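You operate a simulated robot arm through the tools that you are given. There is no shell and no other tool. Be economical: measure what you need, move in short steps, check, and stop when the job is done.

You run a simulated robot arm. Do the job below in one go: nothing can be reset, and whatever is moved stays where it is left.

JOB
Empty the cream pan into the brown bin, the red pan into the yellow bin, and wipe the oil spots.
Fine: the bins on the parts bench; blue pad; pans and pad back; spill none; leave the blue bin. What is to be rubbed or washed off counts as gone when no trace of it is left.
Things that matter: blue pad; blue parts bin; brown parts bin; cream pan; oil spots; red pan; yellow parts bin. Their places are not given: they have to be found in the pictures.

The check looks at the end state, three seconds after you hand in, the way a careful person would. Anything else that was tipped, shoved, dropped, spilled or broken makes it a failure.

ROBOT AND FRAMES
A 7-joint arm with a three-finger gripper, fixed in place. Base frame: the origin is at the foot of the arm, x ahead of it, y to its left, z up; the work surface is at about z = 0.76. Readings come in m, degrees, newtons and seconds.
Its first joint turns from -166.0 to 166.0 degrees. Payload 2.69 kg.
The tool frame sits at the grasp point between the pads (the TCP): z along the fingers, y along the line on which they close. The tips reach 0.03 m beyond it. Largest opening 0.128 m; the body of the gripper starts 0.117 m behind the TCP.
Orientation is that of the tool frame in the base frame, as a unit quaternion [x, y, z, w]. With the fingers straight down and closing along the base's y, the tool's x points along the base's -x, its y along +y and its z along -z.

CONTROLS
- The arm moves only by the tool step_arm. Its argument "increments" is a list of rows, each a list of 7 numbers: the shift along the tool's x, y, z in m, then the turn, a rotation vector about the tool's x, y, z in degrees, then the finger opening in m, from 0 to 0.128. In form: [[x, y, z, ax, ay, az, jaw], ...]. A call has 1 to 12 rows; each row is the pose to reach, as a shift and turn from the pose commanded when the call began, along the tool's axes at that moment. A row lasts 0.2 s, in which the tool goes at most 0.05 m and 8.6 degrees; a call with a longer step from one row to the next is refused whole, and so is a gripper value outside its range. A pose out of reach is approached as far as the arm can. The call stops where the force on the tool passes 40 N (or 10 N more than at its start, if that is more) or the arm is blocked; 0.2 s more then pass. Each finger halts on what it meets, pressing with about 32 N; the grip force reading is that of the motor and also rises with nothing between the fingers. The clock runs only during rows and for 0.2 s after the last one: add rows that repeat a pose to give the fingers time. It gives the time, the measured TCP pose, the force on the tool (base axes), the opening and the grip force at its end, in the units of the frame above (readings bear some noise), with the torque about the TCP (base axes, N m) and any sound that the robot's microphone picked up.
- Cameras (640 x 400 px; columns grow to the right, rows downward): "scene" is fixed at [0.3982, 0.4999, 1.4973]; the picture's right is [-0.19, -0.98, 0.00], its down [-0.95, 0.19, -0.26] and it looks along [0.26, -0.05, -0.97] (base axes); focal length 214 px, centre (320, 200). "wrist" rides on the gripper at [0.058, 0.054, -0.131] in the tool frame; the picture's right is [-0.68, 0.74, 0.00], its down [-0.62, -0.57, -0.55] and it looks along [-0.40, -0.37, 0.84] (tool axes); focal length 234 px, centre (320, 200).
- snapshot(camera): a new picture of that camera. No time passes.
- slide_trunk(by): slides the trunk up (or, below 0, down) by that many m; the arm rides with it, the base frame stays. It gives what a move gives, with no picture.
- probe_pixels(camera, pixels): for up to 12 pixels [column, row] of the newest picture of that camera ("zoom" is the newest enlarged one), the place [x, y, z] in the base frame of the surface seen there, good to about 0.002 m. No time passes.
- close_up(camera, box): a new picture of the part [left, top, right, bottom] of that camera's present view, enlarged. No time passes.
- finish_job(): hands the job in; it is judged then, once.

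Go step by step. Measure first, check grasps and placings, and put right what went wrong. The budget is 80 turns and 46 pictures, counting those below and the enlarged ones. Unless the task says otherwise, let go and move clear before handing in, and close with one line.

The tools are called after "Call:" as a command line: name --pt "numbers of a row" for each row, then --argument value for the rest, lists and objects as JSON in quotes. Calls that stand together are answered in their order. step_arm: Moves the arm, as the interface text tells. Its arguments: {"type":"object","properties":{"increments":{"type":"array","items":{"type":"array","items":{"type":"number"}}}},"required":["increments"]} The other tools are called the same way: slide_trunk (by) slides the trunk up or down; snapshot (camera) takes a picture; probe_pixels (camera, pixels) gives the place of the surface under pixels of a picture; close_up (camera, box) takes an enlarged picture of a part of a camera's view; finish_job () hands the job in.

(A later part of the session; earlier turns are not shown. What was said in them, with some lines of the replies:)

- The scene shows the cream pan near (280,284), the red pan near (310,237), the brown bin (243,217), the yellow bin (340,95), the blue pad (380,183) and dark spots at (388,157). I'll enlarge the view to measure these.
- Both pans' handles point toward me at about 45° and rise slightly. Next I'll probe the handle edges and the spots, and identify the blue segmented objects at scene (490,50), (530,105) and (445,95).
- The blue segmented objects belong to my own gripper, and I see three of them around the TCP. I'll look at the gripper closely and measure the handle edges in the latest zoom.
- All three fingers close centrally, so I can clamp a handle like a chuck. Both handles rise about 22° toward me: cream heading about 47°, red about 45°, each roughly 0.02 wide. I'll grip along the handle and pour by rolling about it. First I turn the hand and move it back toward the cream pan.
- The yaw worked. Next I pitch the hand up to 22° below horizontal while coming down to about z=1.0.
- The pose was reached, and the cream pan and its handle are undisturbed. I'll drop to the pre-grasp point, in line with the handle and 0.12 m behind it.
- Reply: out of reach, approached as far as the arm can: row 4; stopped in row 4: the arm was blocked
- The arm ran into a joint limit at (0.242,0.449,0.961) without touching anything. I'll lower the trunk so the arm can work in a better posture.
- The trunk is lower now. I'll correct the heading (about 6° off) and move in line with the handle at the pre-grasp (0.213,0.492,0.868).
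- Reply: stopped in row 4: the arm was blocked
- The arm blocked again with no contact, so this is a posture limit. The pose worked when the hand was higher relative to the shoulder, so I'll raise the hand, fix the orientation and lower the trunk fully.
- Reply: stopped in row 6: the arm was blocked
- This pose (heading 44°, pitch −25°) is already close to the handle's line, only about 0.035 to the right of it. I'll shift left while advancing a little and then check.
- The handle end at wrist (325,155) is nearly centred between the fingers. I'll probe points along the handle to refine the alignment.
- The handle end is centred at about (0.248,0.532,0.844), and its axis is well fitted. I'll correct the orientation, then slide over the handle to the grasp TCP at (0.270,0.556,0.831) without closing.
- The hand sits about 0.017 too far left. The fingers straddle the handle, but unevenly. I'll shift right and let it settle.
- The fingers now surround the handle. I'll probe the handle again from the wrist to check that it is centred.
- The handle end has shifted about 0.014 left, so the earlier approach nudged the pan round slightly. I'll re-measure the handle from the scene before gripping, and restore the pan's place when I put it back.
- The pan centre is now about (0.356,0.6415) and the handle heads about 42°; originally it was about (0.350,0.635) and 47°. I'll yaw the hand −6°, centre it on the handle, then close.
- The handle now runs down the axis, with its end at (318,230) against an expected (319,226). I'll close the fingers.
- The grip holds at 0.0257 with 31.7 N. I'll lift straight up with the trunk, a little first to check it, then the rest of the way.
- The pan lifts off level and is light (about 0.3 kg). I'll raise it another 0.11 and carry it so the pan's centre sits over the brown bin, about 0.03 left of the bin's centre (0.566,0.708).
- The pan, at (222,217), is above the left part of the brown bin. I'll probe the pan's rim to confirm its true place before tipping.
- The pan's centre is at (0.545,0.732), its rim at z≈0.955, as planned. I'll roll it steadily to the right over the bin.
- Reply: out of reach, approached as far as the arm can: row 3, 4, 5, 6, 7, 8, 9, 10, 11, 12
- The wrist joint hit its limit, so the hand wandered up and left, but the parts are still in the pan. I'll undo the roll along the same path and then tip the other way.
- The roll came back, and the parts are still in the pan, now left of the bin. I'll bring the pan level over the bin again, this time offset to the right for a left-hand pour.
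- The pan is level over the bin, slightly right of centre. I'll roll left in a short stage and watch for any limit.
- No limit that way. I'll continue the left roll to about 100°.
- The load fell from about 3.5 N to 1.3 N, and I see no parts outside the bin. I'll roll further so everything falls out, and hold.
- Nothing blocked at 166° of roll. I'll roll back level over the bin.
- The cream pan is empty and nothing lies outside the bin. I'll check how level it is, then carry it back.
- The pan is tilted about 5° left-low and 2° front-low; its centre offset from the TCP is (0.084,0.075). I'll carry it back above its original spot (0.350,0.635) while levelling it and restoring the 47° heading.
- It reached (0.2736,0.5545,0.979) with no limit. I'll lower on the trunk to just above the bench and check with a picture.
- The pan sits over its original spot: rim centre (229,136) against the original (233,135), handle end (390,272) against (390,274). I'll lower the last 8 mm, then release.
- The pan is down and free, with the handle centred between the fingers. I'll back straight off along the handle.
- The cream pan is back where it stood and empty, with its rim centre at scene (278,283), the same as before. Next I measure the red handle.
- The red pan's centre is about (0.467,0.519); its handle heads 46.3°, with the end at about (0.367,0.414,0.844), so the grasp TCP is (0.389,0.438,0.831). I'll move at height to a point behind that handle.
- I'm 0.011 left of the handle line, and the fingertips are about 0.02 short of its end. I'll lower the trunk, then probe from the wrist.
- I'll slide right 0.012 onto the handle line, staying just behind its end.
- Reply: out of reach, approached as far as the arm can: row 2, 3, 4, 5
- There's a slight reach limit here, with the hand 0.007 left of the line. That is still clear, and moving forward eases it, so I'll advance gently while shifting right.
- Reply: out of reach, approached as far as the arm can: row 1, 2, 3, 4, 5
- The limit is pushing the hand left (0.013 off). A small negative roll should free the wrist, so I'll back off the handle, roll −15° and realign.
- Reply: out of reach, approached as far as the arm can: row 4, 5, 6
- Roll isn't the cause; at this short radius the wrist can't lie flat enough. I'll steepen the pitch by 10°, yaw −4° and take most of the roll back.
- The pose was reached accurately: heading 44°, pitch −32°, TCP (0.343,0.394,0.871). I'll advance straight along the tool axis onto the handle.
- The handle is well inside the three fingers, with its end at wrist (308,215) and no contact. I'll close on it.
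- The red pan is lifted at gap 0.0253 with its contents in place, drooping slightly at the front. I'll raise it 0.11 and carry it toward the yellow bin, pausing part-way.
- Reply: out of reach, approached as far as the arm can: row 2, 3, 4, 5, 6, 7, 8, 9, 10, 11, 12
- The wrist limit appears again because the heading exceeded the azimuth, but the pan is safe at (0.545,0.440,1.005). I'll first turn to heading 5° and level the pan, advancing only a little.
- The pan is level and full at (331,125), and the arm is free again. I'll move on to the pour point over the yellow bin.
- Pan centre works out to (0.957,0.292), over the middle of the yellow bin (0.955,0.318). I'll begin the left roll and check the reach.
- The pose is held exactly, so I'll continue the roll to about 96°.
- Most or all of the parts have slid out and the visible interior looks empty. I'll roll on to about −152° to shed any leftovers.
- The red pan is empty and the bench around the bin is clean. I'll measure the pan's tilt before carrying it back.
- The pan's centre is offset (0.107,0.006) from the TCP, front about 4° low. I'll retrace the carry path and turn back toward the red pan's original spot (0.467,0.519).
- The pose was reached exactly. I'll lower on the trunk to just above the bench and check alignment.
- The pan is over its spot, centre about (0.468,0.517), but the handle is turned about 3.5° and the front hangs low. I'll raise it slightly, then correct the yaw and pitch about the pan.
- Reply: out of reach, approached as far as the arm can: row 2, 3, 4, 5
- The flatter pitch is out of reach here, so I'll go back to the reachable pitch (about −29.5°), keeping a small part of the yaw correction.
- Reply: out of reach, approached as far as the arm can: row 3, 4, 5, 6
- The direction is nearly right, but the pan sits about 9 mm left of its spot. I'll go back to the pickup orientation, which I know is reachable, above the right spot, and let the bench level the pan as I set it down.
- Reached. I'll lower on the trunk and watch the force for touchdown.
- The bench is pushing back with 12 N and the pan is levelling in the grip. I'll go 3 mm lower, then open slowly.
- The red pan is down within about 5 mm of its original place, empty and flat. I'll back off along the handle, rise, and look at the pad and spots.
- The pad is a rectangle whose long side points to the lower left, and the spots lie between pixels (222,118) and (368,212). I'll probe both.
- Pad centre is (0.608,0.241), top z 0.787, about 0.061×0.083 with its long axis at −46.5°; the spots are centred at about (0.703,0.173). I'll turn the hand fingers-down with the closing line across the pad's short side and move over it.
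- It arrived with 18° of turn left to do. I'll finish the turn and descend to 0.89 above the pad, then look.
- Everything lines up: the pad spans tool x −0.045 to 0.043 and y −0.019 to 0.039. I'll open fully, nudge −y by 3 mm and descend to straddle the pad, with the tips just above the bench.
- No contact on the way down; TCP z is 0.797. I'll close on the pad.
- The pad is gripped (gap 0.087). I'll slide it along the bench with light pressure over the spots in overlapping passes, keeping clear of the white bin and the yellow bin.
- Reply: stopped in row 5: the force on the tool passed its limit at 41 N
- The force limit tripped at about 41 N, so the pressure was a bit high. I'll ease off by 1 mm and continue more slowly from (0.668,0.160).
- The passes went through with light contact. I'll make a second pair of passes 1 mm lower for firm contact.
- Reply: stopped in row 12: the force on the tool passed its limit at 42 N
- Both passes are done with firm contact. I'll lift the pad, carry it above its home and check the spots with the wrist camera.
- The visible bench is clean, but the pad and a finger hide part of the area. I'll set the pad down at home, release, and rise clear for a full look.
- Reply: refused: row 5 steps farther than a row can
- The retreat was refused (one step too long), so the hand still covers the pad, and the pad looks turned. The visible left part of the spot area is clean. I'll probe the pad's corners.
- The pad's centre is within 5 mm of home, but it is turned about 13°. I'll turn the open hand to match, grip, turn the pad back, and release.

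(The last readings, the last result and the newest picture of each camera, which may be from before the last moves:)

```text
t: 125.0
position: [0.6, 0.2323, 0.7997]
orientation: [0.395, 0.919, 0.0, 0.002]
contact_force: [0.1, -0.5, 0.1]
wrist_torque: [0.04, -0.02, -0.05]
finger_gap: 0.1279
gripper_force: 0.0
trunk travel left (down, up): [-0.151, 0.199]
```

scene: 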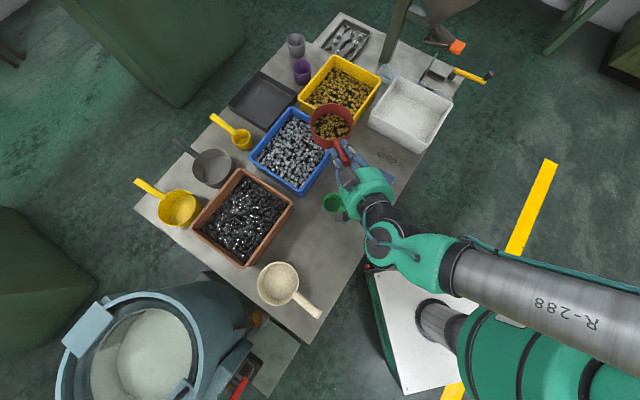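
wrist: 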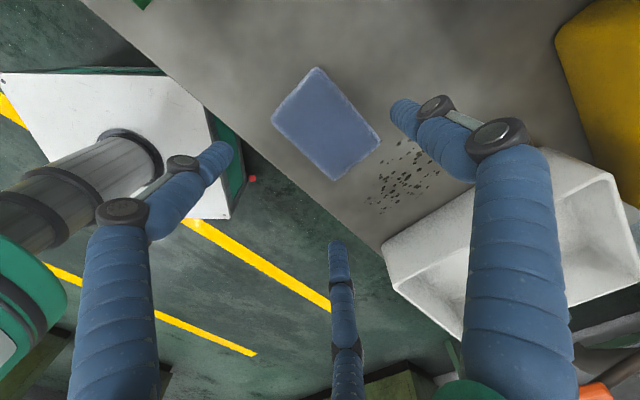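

The pad should now be squared up. I'll rise straight up, move back toward the base, and use the last picture for a full check.

Call:
step_arm --pt "0 0 -0.02 0 0 0 0.128" --pt "0 0 -0.05 0 0 0 0.128" --pt "0 0 -0.09 0 0 0 0.128" --pt "0 0 -0.13 0 0 0 0.128" --pt "0 -0.02 -0.16 0 0 0 0.128" --pt "0 -0.05 -0.18 0 0 0 0.128" --pt "0 -0.085 -0.2 0 0 0 0.128" --pt "0 -0.12 -0.2 0 0 0 0.128" --pt "0 -0.155 -0.2 0 0 0 0.128" --pt "0 -0.19 -0.2 0 0 0 0.128" --pt "0 -0.22 -0.2 0 0 0 0.128" --pt "0 -0.22 -0.2 0 0 0 0.128"

Call:
close_up --camera "scene" --box '[340, 120, 450, 210]'

Call:
probe_pixels --camera "zoom" --pixels '[[250, 219], [318, 254], [197, 300], [258, 338], [257, 278], [300, 170]]'

```text
t: 127.6
position: [0.4397, 0.0797, 0.9966]
orientation: [0.395, 0.919, 0.0, 0.002]
contact_force: [-0.5, -0.2, 0.4]
wrist_torque: [0.03, -0.02, 0.0]
finger_gap: 0.1279
gripper_force: 0.1
trunk travel left (down, up): [-0.151, 0.199]
```

```text
4.44 times, centred on (395, 165) of scene
```

zoom: 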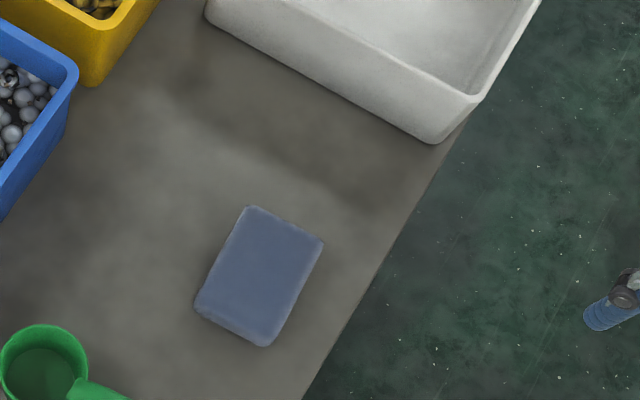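

```text
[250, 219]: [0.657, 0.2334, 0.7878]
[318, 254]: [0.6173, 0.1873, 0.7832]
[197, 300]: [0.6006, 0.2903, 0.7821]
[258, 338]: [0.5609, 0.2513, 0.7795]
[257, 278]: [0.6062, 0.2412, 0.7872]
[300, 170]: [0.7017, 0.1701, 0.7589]
```

The spots are gone and the pad is home. But the white bin's near corner moved from zoom (427,152) to (435,143): it was shoved about 1 cm during wiping, so it must go back. I'll measure its walls from the old scene picture and this one.

Call:
probe_pixels --camera "zoom" --pixels '[[300, 26], [330, 34], [400, 65], [478, 97], [436, 142], [330, 84], [215, 20], [420, 25], [470, 70], [380, 45], [425, 66], [360, 30]]'

Call:
probe_pixels --camera "scene" --pixels '[[385, 82], [370, 122], [428, 143], [419, 153], [453, 100], [400, 82], [380, 108], [395, 117], [410, 123], [398, 129], [418, 120], [405, 100]]'

```text
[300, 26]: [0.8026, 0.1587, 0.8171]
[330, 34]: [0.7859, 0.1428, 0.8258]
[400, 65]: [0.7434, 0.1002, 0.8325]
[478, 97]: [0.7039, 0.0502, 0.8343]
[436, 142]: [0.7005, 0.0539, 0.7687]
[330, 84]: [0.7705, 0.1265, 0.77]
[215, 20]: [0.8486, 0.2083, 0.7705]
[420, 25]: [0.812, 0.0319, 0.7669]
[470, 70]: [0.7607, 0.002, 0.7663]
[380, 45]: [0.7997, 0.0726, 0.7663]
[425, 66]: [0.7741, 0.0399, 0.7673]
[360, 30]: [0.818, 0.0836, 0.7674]
```

```text
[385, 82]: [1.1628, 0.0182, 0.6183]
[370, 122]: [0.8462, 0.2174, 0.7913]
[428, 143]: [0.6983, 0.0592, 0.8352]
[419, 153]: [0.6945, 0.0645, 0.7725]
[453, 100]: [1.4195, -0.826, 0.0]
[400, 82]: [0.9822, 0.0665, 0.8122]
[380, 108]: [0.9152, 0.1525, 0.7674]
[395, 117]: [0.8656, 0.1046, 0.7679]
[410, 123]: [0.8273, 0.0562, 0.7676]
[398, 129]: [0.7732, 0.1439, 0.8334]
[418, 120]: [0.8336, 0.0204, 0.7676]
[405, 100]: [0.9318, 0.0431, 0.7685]
```

The white bin was shifted purely along +v, its long-wall normal (0.69,−0.73), by 10 mm: rim v was 0.0793 and 0.0694 and is now 0.0896 and about 0.079. I'll put closed fingers inside the empty bin and push its near wall back by that amount. First I'll go in, clear of the wall.

Call:
step_arm --pt "-0.025 0.028 0 0 0 0 0.1" --pt "-0.051 0.056 0 0 0 0 0.06" --pt "-0.076 0.085 0 0 0 0 0.03" --pt "-0.101 0.113 0 0 0 0 0.0" --pt "-0.127 0.141 0 0 0 0 0.0" --pt "-0.152 0.169 0 0 0 0 0.0" --pt "-0.177 0.197 0 0 0 0 0.0" --pt "-0.202 0.226 0 0 0 0 0.0" --pt "-0.228 0.254 0 0 0 0 0.0" --pt "-0.253 0.282 0 0 0 0 0.0" --pt "-0.253 0.282 0 0 0 0 0.0"

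Call:
step_arm --pt "0 0 0.04 0 0 0 0" --pt "0 0 0.08 0 0 0 0" --pt "0 0 0.12 0 0 0 0" --pt "0 0 0.155 0 0 0 0" --pt "0 0 0.18 0 0 0 0" --pt "0.008 0 0.18 0 0 0 0" --pt "0.016 0 0.18 0 0 0 0" --pt "0.016 0 0.18 0 0 0 0" --pt "0.016 0 0.18 0 0 0 0"

Call:
step_arm --pt "0.004 0 0 0 0 0 0" --pt "0.004 0 0 0 0 0 0"

Call:
step_arm --pt "0.003 0 0 0 0 0 0" --pt "0.003 0 0 0 0 0 0"

Call:
step_arm --pt "0.003 0 0 0 0 0 0" --pt "0.003 0 0 0 0 0 0"

Call:
step_arm --pt "0.003 0 0 0 0 0 0" --pt "0.003 0 0 0 0 0 0"

Call:
step_arm --pt "0.003 0 0 0 0 0 0" --pt "0.003 0 0 0 0 0 0"

```text
t: 130.0
position: [0.8223, 0.0929, 0.9993]
orientation: [0.395, 0.919, 0.0, 0.001]
contact_force: [0.8, 0.3, -0.8]
wrist_torque: [-0.02, 0.08, -0.02]
finger_gap: 0.0019
gripper_force: 31.5
trunk travel left (down, up): [-0.151, 0.199]
```

```text
t: 132.0
position: [0.8074, 0.1027, 0.8183]
orientation: [0.395, 0.919, 0.0, 0.001]
contact_force: [0.2, 0.7, 0.0]
wrist_torque: [-0.01, 0.01, -0.02]
finger_gap: 0.002
gripper_force: 31.7
trunk travel left (down, up): [-0.151, 0.199]
```

```text
t: 132.6
position: [0.8053, 0.1061, 0.8187]
orientation: [0.395, 0.919, 0.001, 0.001]
contact_force: [0.0, -0.3, -0.5]
wrist_torque: [-0.02, 0.0, -0.01]
finger_gap: 0.0019
gripper_force: 31.6
trunk travel left (down, up): [-0.151, 0.199]
```

```text
t: 133.2
position: [0.8041, 0.1091, 0.8178]
orientation: [0.394, 0.919, 0.001, 0.001]
contact_force: [0.7, -0.5, -0.3]
wrist_torque: [-0.02, 0.0, 0.01]
finger_gap: 0.0021
gripper_force: 31.1
trunk travel left (down, up): [-0.151, 0.199]
```

```text
t: 133.8
position: [0.8013, 0.1108, 0.8187]
orientation: [0.395, 0.919, 0.0, 0.001]
contact_force: [-0.6, -0.4, -0.4]
wrist_torque: [0.0, 0.01, -0.01]
finger_gap: 0.002
gripper_force: 31.2
trunk travel left (down, up): [-0.151, 0.199]
```

```text
t: 134.4
position: [0.7979, 0.1132, 0.8184]
orientation: [0.394, 0.919, 0.001, 0.001]
contact_force: [0.2, -0.1, 0.5]
wrist_torque: [-0.03, 0.02, -0.07]
finger_gap: 0.0023
gripper_force: 31.6
trunk travel left (down, up): [-0.151, 0.199]
```

```text
t: 135.0
position: [0.7994, 0.1162, 0.8188]
orientation: [0.395, 0.919, 0.001, 0.001]
contact_force: [-0.2, 0.4, 0.3]
wrist_torque: [0.0, -0.02, 0.01]
finger_gap: 0.0021
gripper_force: 31.4
trunk travel left (down, up): [-0.151, 0.199]
```

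No contact yet at v≈0.107. I'll keep stepping toward the wall 2 mm at a time to find the touch point.

Call:
step_arm --pt "0.002 0 0 0 0 0 0" --pt "0.002 0 0 0 0 0 0"

Call:
step_arm --pt "0.002 0 0 0 0 0 0" --pt "0.002 0 0 0 0 0 0"

Call:
step_arm --pt "0.002 0 0 0 0 0 0" --pt "0.002 0 0 0 0 0 0"

Call:
step_arm --pt "0.002 0 0 0 0 0 0" --pt "0.002 0 0 0 0 0 0"

Call:
step_arm --pt "0.002 0 0 0 0 0 0" --pt "0.002 0 0 0 0 0 0"

Call:
step_arm --pt "0.002 0 0 0 0 0 0" --pt "0.002 0 0 0 0 0 0"

```text
t: 135.6
position: [0.7972, 0.1178, 0.8182]
orientation: [0.395, 0.919, 0.0, 0.002]
contact_force: [0.4, -1.1, 0.5]
wrist_torque: [0.04, 0.02, 0.01]
finger_gap: 0.0019
gripper_force: 31.6
trunk travel left (down, up): [-0.151, 0.199]
```

```text
t: 136.2
position: [0.7938, 0.1186, 0.8183]
orientation: [0.395, 0.919, 0.001, 0.001]
contact_force: [0.5, -0.9, 0.8]
wrist_torque: [0.02, 0.03, 0.03]
finger_gap: 0.0021
gripper_force: 31.4
trunk travel left (down, up): [-0.151, 0.199]
```

```text
t: 136.8
position: [0.7954, 0.1204, 0.8179]
orientation: [0.395, 0.919, 0.0, 0.001]
contact_force: [0.5, -0.8, 1.5]
wrist_torque: [0.01, 0.0, -0.01]
finger_gap: 0.002
gripper_force: 31.7
trunk travel left (down, up): [-0.151, 0.199]
```

```text
t: 137.4
position: [0.7915, 0.1207, 0.8184]
orientation: [0.395, 0.919, 0.001, 0.001]
contact_force: [1.1, -0.8, -0.2]
wrist_torque: [0.03, 0.04, -0.02]
finger_gap: 0.0019
gripper_force: 31.3
trunk travel left (down, up): [-0.151, 0.199]
```

```text
t: 138.0
position: [0.7906, 0.1227, 0.8188]
orientation: [0.395, 0.919, 0.001, 0.001]
contact_force: [0.2, -0.1, 0.8]
wrist_torque: [0.03, 0.03, 0.0]
finger_gap: 0.0022
gripper_force: 31.5
trunk travel left (down, up): [-0.151, 0.199]
```

```text
t: 138.6
position: [0.7898, 0.125, 0.817]
orientation: [0.395, 0.919, -0.001, 0.001]
contact_force: [0.8, 0.4, 0.9]
wrist_torque: [-0.03, 0.05, 0.03]
finger_gap: 0.0022
gripper_force: 30.8
trunk travel left (down, up): [-0.151, 0.199]
```

Forces near 1 N suggest I may already be moving the light bin, but it's ambiguous. I'll measure the wall thickness across the rim in the last picture, so I can work out exactly where the fingers must end.

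Call:
probe_pixels --camera "zoom" --pixels '[[336, 42], [338, 39], [340, 36], [342, 33], [344, 30], [346, 27], [348, 24], [350, 21], [339, 37], [341, 34], [343, 31], [345, 28]]'

```text
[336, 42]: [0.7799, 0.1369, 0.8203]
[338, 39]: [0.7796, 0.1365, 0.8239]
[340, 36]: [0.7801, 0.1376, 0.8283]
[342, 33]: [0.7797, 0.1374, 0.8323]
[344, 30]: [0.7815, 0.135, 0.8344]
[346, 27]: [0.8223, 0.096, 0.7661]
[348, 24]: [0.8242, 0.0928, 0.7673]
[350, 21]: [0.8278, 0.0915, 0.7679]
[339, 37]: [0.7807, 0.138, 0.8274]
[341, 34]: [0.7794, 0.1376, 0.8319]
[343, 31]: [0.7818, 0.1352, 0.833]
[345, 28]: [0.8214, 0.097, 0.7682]
```

The wall is only about 4 mm thick, with its inner face at v≈0.083, so contact is only just starting at TCP v≈0.095. The fingers should end near v≈0.0865, and I'll step there while reading force.

Call:
step_arm --pt "0.002 0 0 0 0 0 0"

Call:
step_arm --pt "0.002 0 0 0 0 0 0"

Call:
step_arm --pt "0.002 0 0 0 0 0 0"

Call:
step_arm --pt "0.002 0 0 0 0 0 0"

```text
t: 139.0
position: [0.7873, 0.1267, 0.8188]
orientation: [0.395, 0.918, 0.0, 0.001]
contact_force: [-0.1, 0.3, 0.0]
wrist_torque: [0.02, 0.04, 0.0]
finger_gap: 0.0023
gripper_force: 31.6
trunk travel left (down, up): [-0.151, 0.199]
```

```text
t: 139.4
position: [0.7871, 0.1282, 0.8181]
orientation: [0.395, 0.919, 0.001, 0.001]
contact_force: [0.9, -0.8, 1.4]
wrist_torque: [0.04, 0.05, 0.0]
finger_gap: 0.002
gripper_force: 30.9
trunk travel left (down, up): [-0.151, 0.199]
```

```text
t: 139.8
position: [0.7862, 0.1289, 0.817]
orientation: [0.396, 0.918, 0.001, 0.002]
contact_force: [1.3, -1.2, 0.4]
wrist_torque: [0.04, 0.02, 0.0]
finger_gap: 0.002
gripper_force: 31.1
trunk travel left (down, up): [-0.151, 0.199]
```

```text
t: 140.2
position: [0.7851, 0.1304, 0.8193]
orientation: [0.395, 0.919, 0.001, 0.001]
contact_force: [0.6, 0.1, 0.7]
wrist_torque: [0.02, 0.03, 0.01]
finger_gap: 0.002
gripper_force: 31.7
trunk travel left (down, up): [-0.151, 0.199]
```

The readings leave two possibilities. Either contact began at v≈0.105, so I overshot about 7 mm, or it began at 0.096 and the bin is right. Pushing from outside to TCP v=0.0475 puts it right in the first case and touches nothing in the second, so I'll do that and then retreat.

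Call:
step_arm --pt "-0.004 0 0 0 0 0 0" --pt "-0.004 0 -0.04 0 0 0 0" --pt "-0.004 0 -0.085 0 0 0 0" --pt "0.028 0 -0.085 0 0 0 0" --pt "0.06 0 -0.085 0 0 0 0" --pt "0.06 0 -0.085 0 0 0 0" --pt "0.06 0 -0.045 0 0 0 0" --pt "0.06 0 -0.01 0 0 0 0" --pt "0.06 0 0 0 0 0 0" --pt "0.06 0 0 0 0 0 0"

Call:
step_arm --pt "-0.004 0 0 0 0 0 0" --pt "-0.008 0 0 0 0 0 0"

Call:
step_arm --pt "-0.003 0 0 0 0 0 0"

Call:
step_arm --pt "-0.003 0 0 0 0 0 0"

Call:
step_arm --pt "-0.003 0 0 0 0 0 0"

Call:
step_arm --pt "-0.003 0 0 0 0 0 0"

```text
t: 142.4
position: [0.7433, 0.1748, 0.819]
orientation: [0.394, 0.919, 0.0, 0.002]
contact_force: [0.1, -1.0, -0.5]
wrist_torque: [-0.02, 0.01, 0.01]
finger_gap: 0.0025
gripper_force: 31.6
trunk travel left (down, up): [-0.151, 0.199]
```

```text
t: 143.0
position: [0.7493, 0.1682, 0.8178]
orientation: [0.395, 0.919, 0.0, 0.001]
contact_force: [0.3, -0.2, -0.6]
wrist_torque: [0.01, 0.03, 0.0]
finger_gap: 0.002
gripper_force: 31.3
trunk travel left (down, up): [-0.151, 0.199]
```

```text
t: 143.4
position: [0.7499, 0.1651, 0.818]
orientation: [0.395, 0.919, 0.0, 0.002]
contact_force: [-0.3, 0.3, 0.8]
wrist_torque: [0.03, 0.0, 0.0]
finger_gap: 0.002
gripper_force: 31.4
trunk travel left (down, up): [-0.151, 0.199]
```

```text
t: 143.8
position: [0.7536, 0.1635, 0.8194]
orientation: [0.396, 0.918, 0.0, 0.002]
contact_force: [-0.3, 0.0, -0.6]
wrist_torque: [0.0, -0.02, 0.03]
finger_gap: 0.0022
gripper_force: 31.7
trunk travel left (down, up): [-0.151, 0.199]
```

```text
t: 144.2
position: [0.7536, 0.1616, 0.8196]
orientation: [0.395, 0.919, 0.0, 0.002]
contact_force: [0.5, 1.1, -0.8]
wrist_torque: [0.0, 0.0, 0.02]
finger_gap: 0.0019
gripper_force: 31.8
trunk travel left (down, up): [-0.151, 0.199]
```

```text
t: 144.6
position: [0.7564, 0.16, 0.8184]
orientation: [0.395, 0.919, 0.0, 0.002]
contact_force: [0.4, -0.6, -0.1]
wrist_torque: [0.01, -0.02, -0.01]
finger_gap: 0.0022
gripper_force: 31.8
trunk travel left (down, up): [-0.151, 0.199]
5 turns are left
```

No contact force up to v≈0.047, so the bin was not overshot by much and should be within a few millimetres of its original place. I'll back off, rise and move clear.

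Call:
step_arm --pt "0.01 0 0 0 0 0 0" --pt "0.015 0 -0.04 0 0 0 0" --pt "0.015 0 -0.085 0 0 0 0" --pt "0.015 0 -0.13 0 0 0 0" --pt "0.015 0 -0.17 0 0 0 0.03" --pt "0.015 -0.035 -0.2 0 0 0 0.06" --pt "0.015 -0.08 -0.2 0 0 0 0.06" --pt "0.015 -0.125 -0.2 0 0 0 0.06" --pt "0.015 -0.17 -0.2 0 0 0 0.06" --pt "0.015 -0.21 -0.2 0 0 0 0.06" --pt "0.015 -0.21 -0.2 0 0 0 0.06"

```text
t: 147.0
position: [0.5899, 0.0272, 1.0204]
orientation: [0.394, 0.919, 0.0, 0.001]
contact_force: [-0.4, -0.1, -0.4]
wrist_torque: [0.02, -0.01, -0.02]
finger_gap: 0.0601
gripper_force: 0.0
trunk travel left (down, up): [-0.151, 0.199]
4 turns are left
```

The arm is clear at (0.590,0.027,1.020) with nothing in the gripper. I'm handing in.

Call:
finish_job

```text
The job is handed in.
```

I emptied the cream pan into the brown bin and the red pan into the yellow bin, wiped off the oil spots, and put both pans and the blue pad back within about 5 mm. While wiping I shoved the white bin about 1 cm; I pushed it back to within an estimated 4 mm, but had no pictures left to confirm that.
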